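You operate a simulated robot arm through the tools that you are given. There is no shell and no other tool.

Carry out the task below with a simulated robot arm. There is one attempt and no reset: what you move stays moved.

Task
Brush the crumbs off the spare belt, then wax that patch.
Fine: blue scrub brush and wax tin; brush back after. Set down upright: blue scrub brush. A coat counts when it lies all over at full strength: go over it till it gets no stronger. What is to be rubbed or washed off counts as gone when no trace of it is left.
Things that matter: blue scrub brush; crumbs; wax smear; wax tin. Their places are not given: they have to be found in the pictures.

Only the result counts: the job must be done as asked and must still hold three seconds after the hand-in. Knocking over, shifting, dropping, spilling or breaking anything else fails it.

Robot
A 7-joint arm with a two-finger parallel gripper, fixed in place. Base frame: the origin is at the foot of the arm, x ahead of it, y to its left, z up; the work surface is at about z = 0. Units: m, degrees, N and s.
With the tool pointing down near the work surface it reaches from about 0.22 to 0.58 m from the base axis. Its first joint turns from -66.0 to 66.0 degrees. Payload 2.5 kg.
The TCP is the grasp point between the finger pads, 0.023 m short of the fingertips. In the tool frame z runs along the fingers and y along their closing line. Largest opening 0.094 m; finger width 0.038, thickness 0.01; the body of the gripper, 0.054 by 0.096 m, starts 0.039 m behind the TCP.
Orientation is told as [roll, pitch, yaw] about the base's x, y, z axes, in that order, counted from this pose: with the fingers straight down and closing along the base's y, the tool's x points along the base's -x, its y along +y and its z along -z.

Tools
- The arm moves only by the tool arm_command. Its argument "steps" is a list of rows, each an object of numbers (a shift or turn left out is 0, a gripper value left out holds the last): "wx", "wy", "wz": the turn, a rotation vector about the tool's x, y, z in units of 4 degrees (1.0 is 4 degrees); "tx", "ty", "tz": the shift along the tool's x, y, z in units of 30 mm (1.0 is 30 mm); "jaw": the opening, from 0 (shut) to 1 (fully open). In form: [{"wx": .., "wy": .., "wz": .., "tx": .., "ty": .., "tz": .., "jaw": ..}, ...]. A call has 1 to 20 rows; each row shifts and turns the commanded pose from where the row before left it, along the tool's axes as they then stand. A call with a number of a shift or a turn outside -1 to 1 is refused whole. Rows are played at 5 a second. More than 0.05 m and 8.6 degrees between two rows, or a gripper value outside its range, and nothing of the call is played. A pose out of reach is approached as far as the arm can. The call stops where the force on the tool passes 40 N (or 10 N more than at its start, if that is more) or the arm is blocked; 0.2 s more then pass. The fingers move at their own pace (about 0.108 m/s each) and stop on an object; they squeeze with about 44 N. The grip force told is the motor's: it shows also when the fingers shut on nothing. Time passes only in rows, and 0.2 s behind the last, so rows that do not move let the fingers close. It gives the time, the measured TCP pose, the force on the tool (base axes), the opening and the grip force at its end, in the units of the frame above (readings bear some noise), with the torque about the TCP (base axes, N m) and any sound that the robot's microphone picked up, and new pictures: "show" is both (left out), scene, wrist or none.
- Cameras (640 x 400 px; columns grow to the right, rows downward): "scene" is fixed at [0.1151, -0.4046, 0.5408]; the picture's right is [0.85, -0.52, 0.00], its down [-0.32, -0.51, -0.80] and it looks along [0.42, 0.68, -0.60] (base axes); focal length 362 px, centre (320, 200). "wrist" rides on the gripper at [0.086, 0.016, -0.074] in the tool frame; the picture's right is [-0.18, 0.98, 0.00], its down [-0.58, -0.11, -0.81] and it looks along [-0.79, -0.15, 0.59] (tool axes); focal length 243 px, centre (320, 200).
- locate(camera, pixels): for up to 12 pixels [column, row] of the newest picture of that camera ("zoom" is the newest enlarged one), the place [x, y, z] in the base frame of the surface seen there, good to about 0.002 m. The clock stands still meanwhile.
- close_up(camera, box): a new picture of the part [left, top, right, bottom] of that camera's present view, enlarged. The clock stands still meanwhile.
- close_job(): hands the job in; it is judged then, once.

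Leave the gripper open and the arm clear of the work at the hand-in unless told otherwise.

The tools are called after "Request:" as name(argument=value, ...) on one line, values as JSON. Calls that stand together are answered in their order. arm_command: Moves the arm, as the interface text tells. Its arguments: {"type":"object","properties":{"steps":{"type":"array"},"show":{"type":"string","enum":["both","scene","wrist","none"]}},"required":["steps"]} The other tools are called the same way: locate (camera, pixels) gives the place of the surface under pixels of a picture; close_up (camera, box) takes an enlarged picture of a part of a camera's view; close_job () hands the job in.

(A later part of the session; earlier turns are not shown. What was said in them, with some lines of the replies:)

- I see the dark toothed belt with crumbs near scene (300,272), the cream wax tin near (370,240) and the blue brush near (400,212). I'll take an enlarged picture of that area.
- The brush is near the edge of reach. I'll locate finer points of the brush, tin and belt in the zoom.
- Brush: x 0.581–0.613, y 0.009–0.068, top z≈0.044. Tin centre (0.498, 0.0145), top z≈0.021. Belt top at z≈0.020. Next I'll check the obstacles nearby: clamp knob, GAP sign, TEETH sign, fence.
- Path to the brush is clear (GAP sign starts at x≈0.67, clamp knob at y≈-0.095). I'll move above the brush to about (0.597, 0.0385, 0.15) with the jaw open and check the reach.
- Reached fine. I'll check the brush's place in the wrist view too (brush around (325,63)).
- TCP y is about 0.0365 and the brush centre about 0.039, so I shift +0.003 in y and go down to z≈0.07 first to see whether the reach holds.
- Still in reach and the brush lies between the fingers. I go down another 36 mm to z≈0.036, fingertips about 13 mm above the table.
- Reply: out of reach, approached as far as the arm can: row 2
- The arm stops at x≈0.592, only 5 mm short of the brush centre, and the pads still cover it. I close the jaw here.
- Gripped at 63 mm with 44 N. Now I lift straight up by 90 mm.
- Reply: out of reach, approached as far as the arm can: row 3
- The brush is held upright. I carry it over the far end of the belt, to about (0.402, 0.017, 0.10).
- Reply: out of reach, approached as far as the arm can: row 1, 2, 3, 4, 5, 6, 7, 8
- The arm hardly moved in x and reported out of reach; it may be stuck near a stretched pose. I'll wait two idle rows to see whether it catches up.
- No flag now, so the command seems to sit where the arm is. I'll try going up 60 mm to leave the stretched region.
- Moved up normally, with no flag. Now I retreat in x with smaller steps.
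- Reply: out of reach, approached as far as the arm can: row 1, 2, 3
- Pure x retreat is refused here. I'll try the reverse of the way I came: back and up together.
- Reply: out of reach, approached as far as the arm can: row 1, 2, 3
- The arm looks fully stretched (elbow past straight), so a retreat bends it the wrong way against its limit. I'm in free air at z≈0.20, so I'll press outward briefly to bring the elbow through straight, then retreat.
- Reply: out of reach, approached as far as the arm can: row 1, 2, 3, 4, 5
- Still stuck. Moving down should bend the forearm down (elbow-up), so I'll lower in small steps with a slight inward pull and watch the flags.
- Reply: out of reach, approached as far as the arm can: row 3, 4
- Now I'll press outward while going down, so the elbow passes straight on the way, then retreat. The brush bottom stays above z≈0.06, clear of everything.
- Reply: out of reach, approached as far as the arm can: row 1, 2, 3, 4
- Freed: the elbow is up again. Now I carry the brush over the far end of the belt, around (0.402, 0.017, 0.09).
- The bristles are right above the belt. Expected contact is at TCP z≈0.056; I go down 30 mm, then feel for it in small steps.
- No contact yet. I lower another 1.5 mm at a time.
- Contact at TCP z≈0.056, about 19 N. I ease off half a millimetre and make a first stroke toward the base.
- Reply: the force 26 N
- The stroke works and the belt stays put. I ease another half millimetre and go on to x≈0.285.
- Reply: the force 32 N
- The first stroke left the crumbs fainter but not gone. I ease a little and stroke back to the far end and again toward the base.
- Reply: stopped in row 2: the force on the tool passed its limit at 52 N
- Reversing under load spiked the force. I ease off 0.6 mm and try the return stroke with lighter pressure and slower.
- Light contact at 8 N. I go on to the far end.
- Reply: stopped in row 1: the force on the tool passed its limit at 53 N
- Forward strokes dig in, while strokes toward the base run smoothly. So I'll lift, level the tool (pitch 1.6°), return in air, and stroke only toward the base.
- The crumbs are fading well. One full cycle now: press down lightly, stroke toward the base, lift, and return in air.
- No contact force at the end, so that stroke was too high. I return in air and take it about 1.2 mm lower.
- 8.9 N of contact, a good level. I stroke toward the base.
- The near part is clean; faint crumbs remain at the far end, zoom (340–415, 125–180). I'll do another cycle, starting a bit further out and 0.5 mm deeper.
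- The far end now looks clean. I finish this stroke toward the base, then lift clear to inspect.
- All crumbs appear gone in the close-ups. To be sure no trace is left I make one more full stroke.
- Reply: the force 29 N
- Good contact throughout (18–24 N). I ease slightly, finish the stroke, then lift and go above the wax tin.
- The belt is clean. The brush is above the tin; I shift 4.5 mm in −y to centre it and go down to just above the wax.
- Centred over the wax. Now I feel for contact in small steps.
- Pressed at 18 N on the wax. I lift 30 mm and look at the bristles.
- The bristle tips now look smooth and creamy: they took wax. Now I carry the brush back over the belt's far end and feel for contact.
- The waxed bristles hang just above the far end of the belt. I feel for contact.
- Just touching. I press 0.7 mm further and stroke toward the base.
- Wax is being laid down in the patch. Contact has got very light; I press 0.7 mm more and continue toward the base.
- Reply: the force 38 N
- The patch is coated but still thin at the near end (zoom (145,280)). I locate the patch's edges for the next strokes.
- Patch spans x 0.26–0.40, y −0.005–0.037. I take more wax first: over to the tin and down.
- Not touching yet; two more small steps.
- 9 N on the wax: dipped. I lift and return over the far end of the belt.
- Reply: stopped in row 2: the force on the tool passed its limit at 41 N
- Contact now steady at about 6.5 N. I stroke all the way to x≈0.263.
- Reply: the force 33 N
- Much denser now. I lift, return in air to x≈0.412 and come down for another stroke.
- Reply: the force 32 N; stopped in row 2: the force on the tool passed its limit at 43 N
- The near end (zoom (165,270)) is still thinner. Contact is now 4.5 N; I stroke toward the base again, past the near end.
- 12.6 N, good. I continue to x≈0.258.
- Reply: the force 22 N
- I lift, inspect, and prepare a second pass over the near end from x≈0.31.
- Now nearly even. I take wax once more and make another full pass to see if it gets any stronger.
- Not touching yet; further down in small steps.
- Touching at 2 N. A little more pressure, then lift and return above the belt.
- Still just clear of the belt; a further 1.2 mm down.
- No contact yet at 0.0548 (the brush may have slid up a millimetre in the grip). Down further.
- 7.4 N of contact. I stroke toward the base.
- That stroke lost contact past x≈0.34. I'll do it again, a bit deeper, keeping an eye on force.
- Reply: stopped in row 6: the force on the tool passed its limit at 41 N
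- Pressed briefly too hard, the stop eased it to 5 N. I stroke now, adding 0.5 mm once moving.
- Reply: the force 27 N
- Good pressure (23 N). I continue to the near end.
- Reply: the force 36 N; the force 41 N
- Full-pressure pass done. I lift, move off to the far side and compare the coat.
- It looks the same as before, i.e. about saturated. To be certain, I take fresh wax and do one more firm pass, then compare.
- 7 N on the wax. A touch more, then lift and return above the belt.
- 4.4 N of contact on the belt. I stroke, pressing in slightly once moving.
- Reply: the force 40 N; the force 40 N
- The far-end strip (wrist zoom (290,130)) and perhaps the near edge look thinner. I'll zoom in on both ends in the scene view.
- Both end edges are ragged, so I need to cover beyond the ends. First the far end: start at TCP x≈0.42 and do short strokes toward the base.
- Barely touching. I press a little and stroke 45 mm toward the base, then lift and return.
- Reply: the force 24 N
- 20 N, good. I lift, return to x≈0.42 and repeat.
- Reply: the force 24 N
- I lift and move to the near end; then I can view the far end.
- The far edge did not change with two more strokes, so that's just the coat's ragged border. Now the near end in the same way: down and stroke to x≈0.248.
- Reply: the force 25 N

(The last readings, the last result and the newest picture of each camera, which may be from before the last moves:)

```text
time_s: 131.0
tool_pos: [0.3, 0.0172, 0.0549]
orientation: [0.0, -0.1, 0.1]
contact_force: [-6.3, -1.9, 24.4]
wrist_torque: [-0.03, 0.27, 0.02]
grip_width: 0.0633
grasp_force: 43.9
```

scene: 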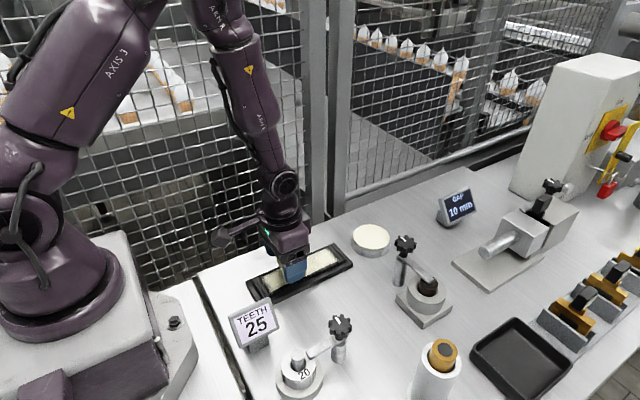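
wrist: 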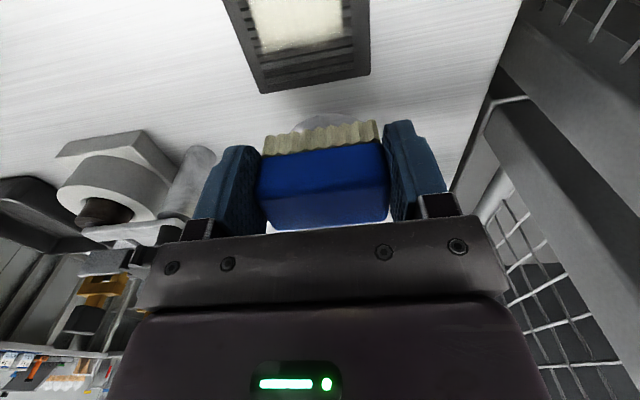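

24 N. I ease slightly and stroke.

Request:
arm_command(steps=[{"tz": -0.02}, {"tx": 0.1}, {"tx": 0.25}, {"tx": 0.25}, {"tx": 0.25}, {"tx": 0.25}, {"tx": 0.25}, {"tx": 0.25}, {"tx": 0.15}, {}], show="none")

Request:
arm_command(steps=[{"tz": -0.5}, {"tz": -0.5}, {"tx": -0.8}, {"tx": -0.8}, {"tx": -0.8}, {"tx": -0.8}, {"tx": -0.8}, {"tx": -0.8}, {"tx": -0.8}, {}])

Request:
close_up(camera="scene", box=[245, 260, 295, 300])

Request:
close_up(camera="scene", box=[240, 230, 360, 305])

```text
time_s: 133.2
tool_pos: [0.2492, 0.0175, 0.0567]
orientation: [0.1, -0.1, 0.1]
contact_force: [0.7, 0.0, 0.0]
wrist_torque: [0.02, 0.02, 0.02]
grip_width: 0.0631
grasp_force: 43.7
```

```text
time_s: 135.4
tool_pos: [0.4169, 0.0174, 0.0853]
orientation: [0.0, 0.0, 0.1]
contact_force: [-0.2, -0.4, -0.3]
wrist_torque: [0.01, 0.0, -0.01]
grip_width: 0.0632
grasp_force: 44.0
```

scene: 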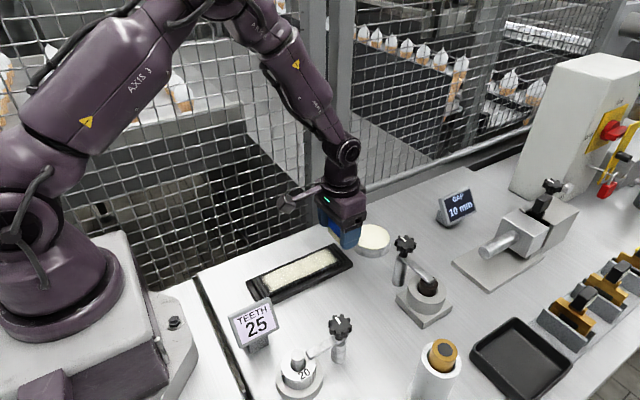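
wrist: 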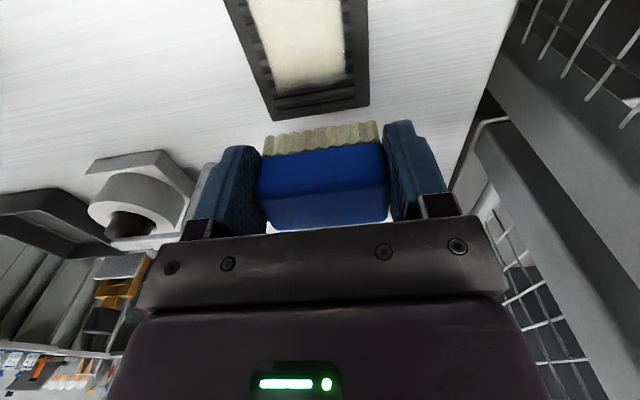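

```text
10.00 times, centred on (270, 280) of scene
```

zoom: 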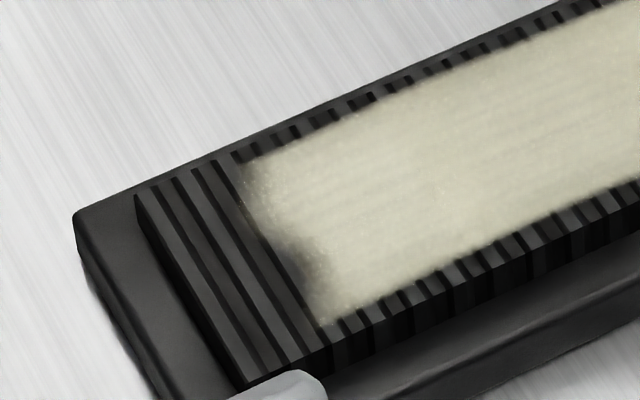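

```text
5.33 times, centred on (300, 268) of scene
```

zoom: 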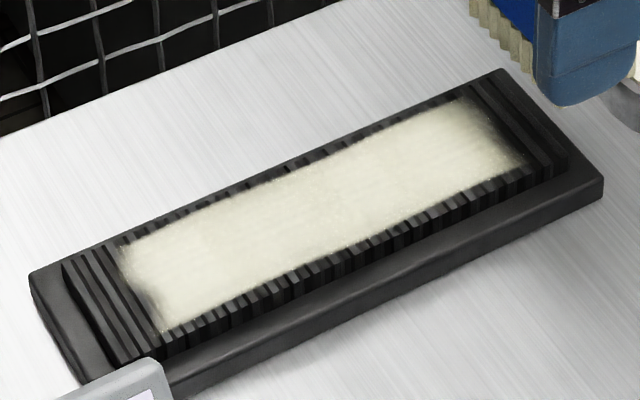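

The coat is unchanged, but that last stroke lost contact at the end. One more near-end stroke with proper pressure to be certain.

Request:
arm_command(steps=[{"tx": 0.83}, {"tx": 0.83}, {"tx": 0.83}, {"tx": 0.83}, {"tx": 0.83}, {"tz": 0.5}, {"tz": 0.4}, {"tz": 0.1}, {}], show="none")

```text
time_s: 137.4
tool_pos: [0.2942, 0.0152, 0.0571]
orientation: [0.0, -0.1, 0.1]
contact_force: [-0.1, 0.0, -0.2]
wrist_torque: [0.02, 0.01, -0.03]
grip_width: 0.0631
grasp_force: 43.8
```

Request:
arm_command(steps=[{"tz": 0.04}, {}], show="none")

```text
time_s: 138.0
tool_pos: [0.2944, 0.0171, 0.0557]
orientation: [0.0, -0.1, 0.0]
contact_force: [-4.3, -0.8, 19.6]
wrist_torque: [0.0, 0.23, 0.05]
grip_width: 0.0631
grasp_force: 44.4
```

19.6 N. I stroke without easing.

Request:
arm_command(steps=[{"tx": 0.1}, {"tx": 0.2}, {"tx": 0.25}, {"tx": 0.25}, {"tx": 0.25}, {"tx": 0.25}, {"tx": 0.2}, {}], show="none")

```text
time_s: 139.4
tool_pos: [0.2618, 0.0175, 0.0551]
orientation: [-0.1, -1.1, 0.0]
contact_force: [-1.2, -0.4, 9.3]
wrist_torque: [-0.05, 0.05, 0.03]
grip_width: 0.0633
grasp_force: 44.2
stopped in row 6: the force on the tool passed its limit at 41 N (the readings are from after the stop); the commanded pose is now the measured one
```

Stopped by the force limit, now 9 N at x≈0.262. I continue the last 14 mm.

Request:
arm_command(steps=[{"tx": 0.1}, {"tx": 0.15}, {"tx": 0.15}, {"tx": 0.1}, {}], show="none")

```text
time_s: 140.6
tool_pos: [0.2498, 0.018, 0.0553]
orientation: [0.0, -1.1, 0.0]
contact_force: [5.1, -0.4, 6.2]
wrist_torque: [-0.04, -0.12, 0.02]
grip_width: 0.0634
grasp_force: 44.0
```

Contact kept to the end (6 N). I lift, level the tool (pitch −1.1°) and move back past the tin so the whole coat can be seen.

Request:
arm_command(steps=[{"tz": -0.5}, {"tz": -0.7, "wy": 0.275}, {"tz": -0.7}, {"tx": -0.9}, {"tx": -0.9}, {"tx": -0.9}, {"tx": -0.9}, {"tx": -0.9}, {"tx": -0.9}, {"tx": -0.9}, {"tx": -0.9, "ty": 0.2}, {"tx": -0.9, "ty": 0.25}, {"tx": -0.9, "ty": 0.25}, {}])

Request:
close_up(camera="scene", box=[240, 230, 360, 305])

Request:
close_up(camera="scene", box=[245, 260, 295, 300])

Request:
close_up(camera="scene", box=[340, 160, 440, 260])

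```text
time_s: 143.6
tool_pos: [0.5168, 0.0389, 0.11]
orientation: [-0.1, 0.1, 0.0]
contact_force: [0.0, 0.4, -0.5]
wrist_torque: [0.01, -0.01, 0.02]
grip_width: 0.0633
grasp_force: 44.2
```

scene: 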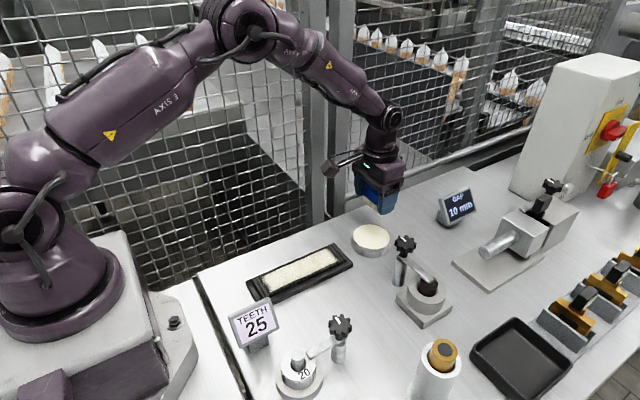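
wrist: 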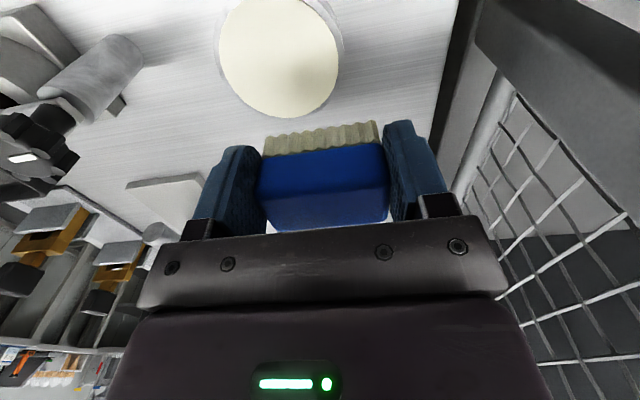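

```text
5.33 times, centred on (300, 268) of scene
```

zoom: 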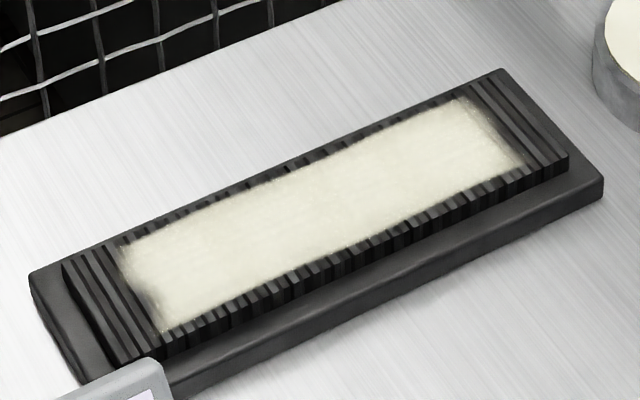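

```text
10.00 times, centred on (270, 280) of scene
```

zoom: 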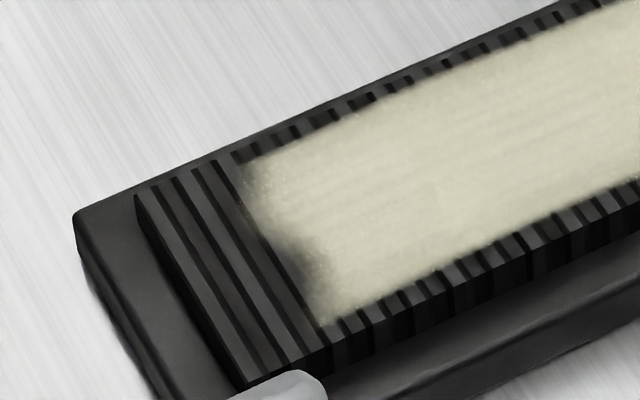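

```text
4.00 times, centred on (390, 210) of scene
```

zoom: 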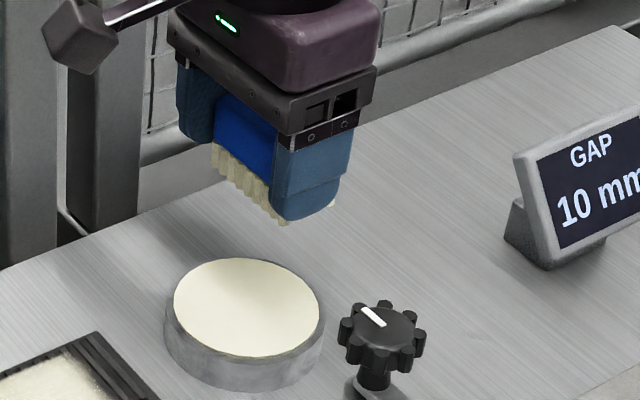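

The coat is even and its border doesn't change any more, so it's at full strength; the tin is in place. Now I take the brush back: over (0.588, 0.040), keeping just short of the stretch limit, and down to z≈0.045.

Request:
arm_command(steps=[{"tx": -0.79, "ty": 0.03}, {"tx": -0.79}, {"tx": -0.79}, {"tz": 0.6}, {"tz": 0.6}, {"tz": 0.5}, {"tz": 0.4}, {}])

```text
time_s: 145.4
tool_pos: [0.5888, 0.0389, 0.0505]
orientation: [0.0, 0.2, 0.0]
contact_force: [0.0, 0.0, 0.3]
wrist_torque: [-0.03, 0.04, -0.01]
grip_width: 0.0633
grasp_force: 44.3
```

scene: 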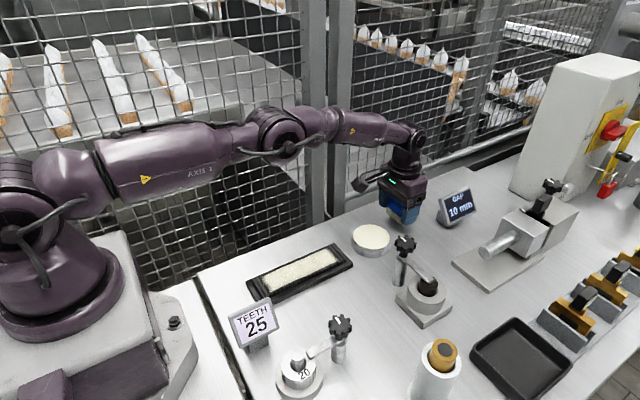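
wrist: 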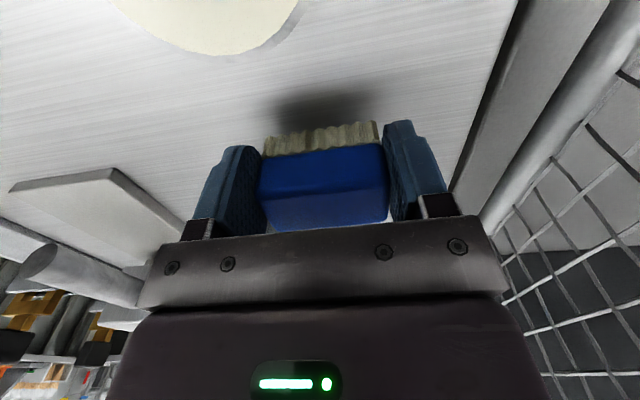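

No stretch flag. I lower 12 mm, then feel for the table.

Request:
arm_command(steps=[{"tz": 0.2}, {"tz": 0.2}, {}], show="none")

Request:
arm_command(steps=[{"tz": 0.05}, {}], show="none")

```text
time_s: 146.2
tool_pos: [0.5872, 0.0396, 0.0371]
orientation: [0.0, 0.2, -0.1]
contact_force: [-0.3, -0.9, -0.8]
wrist_torque: [0.01, 0.02, -0.02]
grip_width: 0.0633
grasp_force: 43.8
```

```text
time_s: 146.8
tool_pos: [0.5878, 0.0385, 0.0356]
orientation: [-0.1, 0.1, 0.1]
contact_force: [-0.7, 0.5, -0.3]
wrist_torque: [0.0, 0.0, 0.01]
grip_width: 0.0633
grasp_force: 43.9
```

Not touching yet; small steps further.

Request:
arm_command(steps=[{"tz": 0.03}, {}], show="none")

Request:
arm_command(steps=[{"tz": 0.02}, {}], show="none")

```text
time_s: 147.4
tool_pos: [0.5885, 0.0384, 0.0342]
orientation: [0.0, 0.1, 0.0]
contact_force: [-5.7, 0.2, 8.5]
wrist_torque: [0.03, 0.2, 0.0]
grip_width: 0.0634
grasp_force: 43.7
```

```text
time_s: 148.0
tool_pos: [0.5888, 0.0378, 0.0341]
orientation: [0.1, 0.0, 0.0]
contact_force: [-10.8, -3.5, 19.3]
wrist_torque: [-0.02, 0.46, 0.0]
grip_width: 0.0632
grasp_force: 43.8
```

The brush stands on the table (19 N). I ease off and open the jaw slowly.

Request:
arm_command(steps=[{"tz": -0.02}, {"jaw": 0.72}, {"jaw": 0.78}, {"jaw": 0.9}, {"jaw": 1}, {}])

```text
time_s: 149.4
tool_pos: [0.5869, 0.0385, 0.0346]
orientation: [0.0, 0.1, 0.0]
contact_force: [-0.3, -0.1, -0.2]
wrist_torque: [0.0, -0.02, -0.01]
grip_width: 0.0943
grasp_force: 0.0
```

scene: 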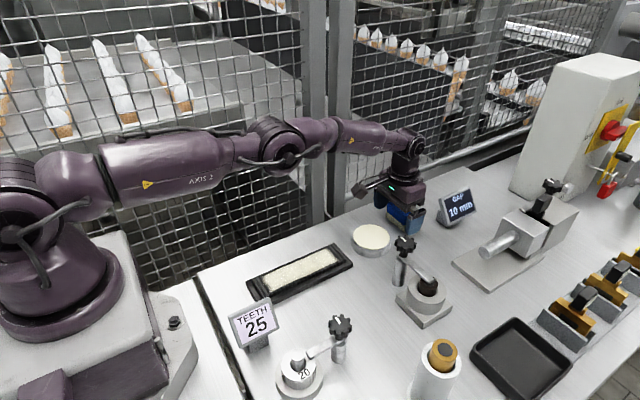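
wrist: 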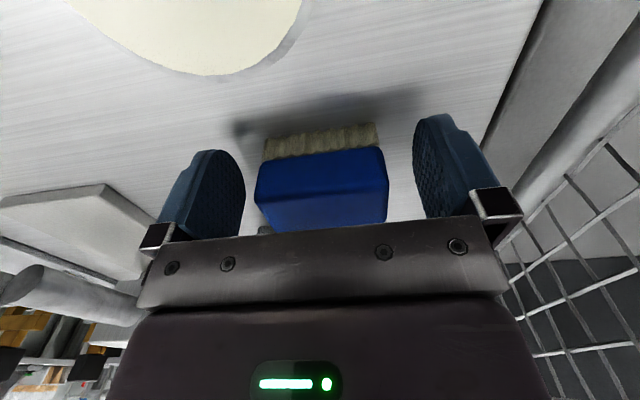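

The brush stands upright and free between the open fingers. I lift straight up, then draw back.

Request:
arm_command(steps=[{"tz": -0.4}, {"tz": -0.6}, {"tz": -0.8}, {"tz": -0.8}, {"tx": 0.5, "tz": -0.8}, {"tx": 0.8, "tz": -0.8}, {"tx": 0.8, "tz": -0.8}, {"tx": 0.8, "tz": -0.8}, {"tx": 0.8, "tz": -0.5}, {"tx": 0.8}, {"tx": 0.8}, {}])

Request:
close_up(camera="scene", box=[340, 160, 500, 260])

Request:
close_up(camera="wrist", box=[240, 0, 420, 200])

```text
time_s: 152.0
tool_pos: [0.4278, 0.0405, 0.2201]
orientation: [0.0, 0.1, 0.0]
contact_force: [0.9, -0.1, 0.0]
wrist_torque: [-0.03, 0.03, 0.01]
grip_width: 0.0939
grasp_force: 0.1
```

scene: 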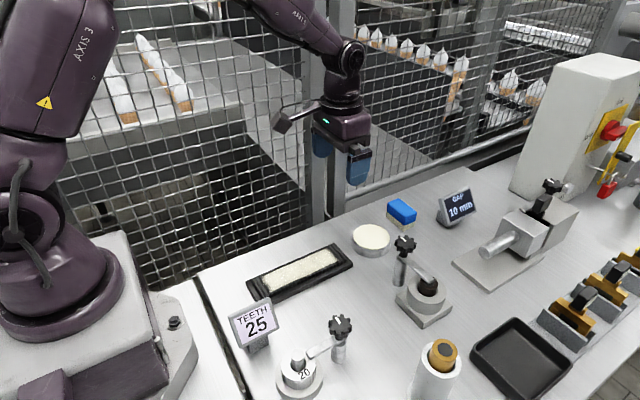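
wrist: 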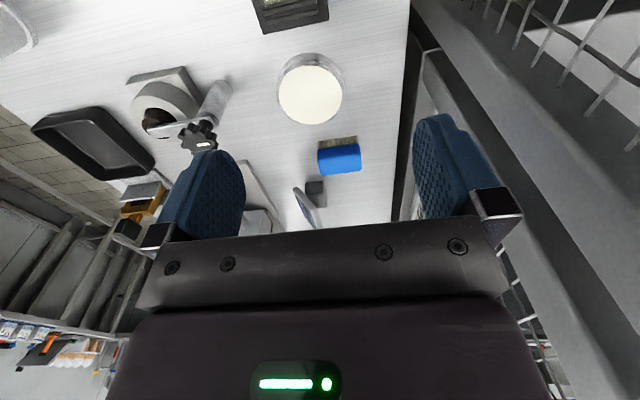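

```text
4.00 times, centred on (420, 210) of scene
```

zoom: 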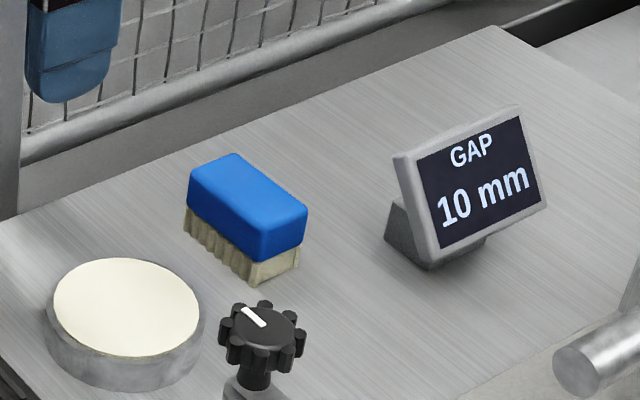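

```text
2.00 times, centred on (330, 100) of wrist
```

zoom: 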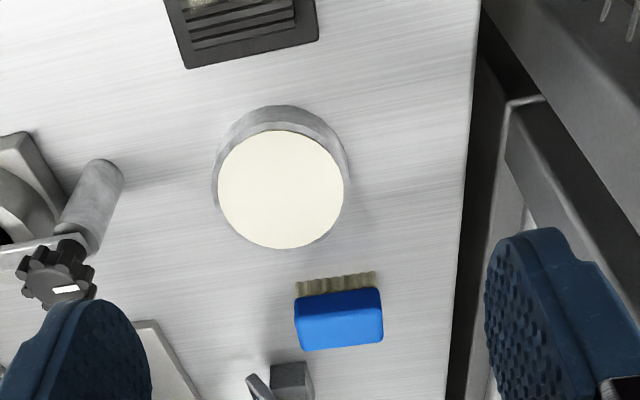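

The brush stands upright near its old place. I verify its location, the tin and the belt once more.

Request:
locate(camera="scene", pixels=[[387, 204], [399, 199], [416, 212], [402, 222], [402, 209], [370, 236], [352, 240], [389, 238], [335, 244], [352, 264], [247, 283]])

Request:
close_up(camera="scene", box=[240, 230, 360, 305])

```text
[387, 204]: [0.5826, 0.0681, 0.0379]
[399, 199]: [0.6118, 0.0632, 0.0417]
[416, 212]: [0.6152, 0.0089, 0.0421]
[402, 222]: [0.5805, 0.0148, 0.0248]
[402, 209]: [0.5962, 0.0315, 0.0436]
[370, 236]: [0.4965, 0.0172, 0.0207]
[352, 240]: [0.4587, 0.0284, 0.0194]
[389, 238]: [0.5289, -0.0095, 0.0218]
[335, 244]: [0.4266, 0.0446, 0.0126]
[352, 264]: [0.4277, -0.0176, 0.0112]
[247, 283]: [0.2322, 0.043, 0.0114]
```

```text
5.33 times, centred on (300, 268) of scene
```

zoom: 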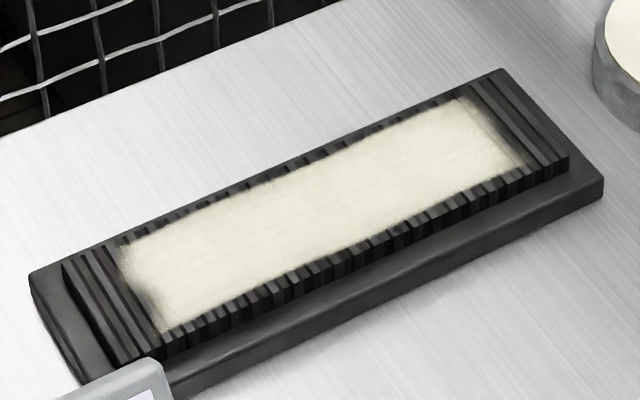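

The brush is back within a few millimetres and upright. The tin and belt have not moved, the crumbs are gone and the coat is even and at full strength. The gripper is open and the arm is clear, so I hand in.

Request:
close_job()

```text
The job is handed in.
```

I brushed the crumbs off the spare belt, waxed that patch, and handed the job in. I don't have the verdict.

- **Crumbs:** several strokes of the blue brush cleared them. The close-ups after the last stroke showed no trace left.
- **Wax:** I dipped the brush in the tin four times and went over the patch (about x 0.26 to 0.40 m) until the coat stopped changing. The two short ends still look ragged. Extra strokes there made no difference, so I took that as the natural edge of the coat.
- **Brush and tin:** the brush is upright and within a few millimetres of where it started. The tin and the belt are where they were.
- **Arm:** the gripper is open and the arm is clear of the work.

The arm locked up once at full stretch after picking up the brush, and I freed it in open air. The force limit stopped the arm a few times during strokes. I saw nothing knocked over or shifted.
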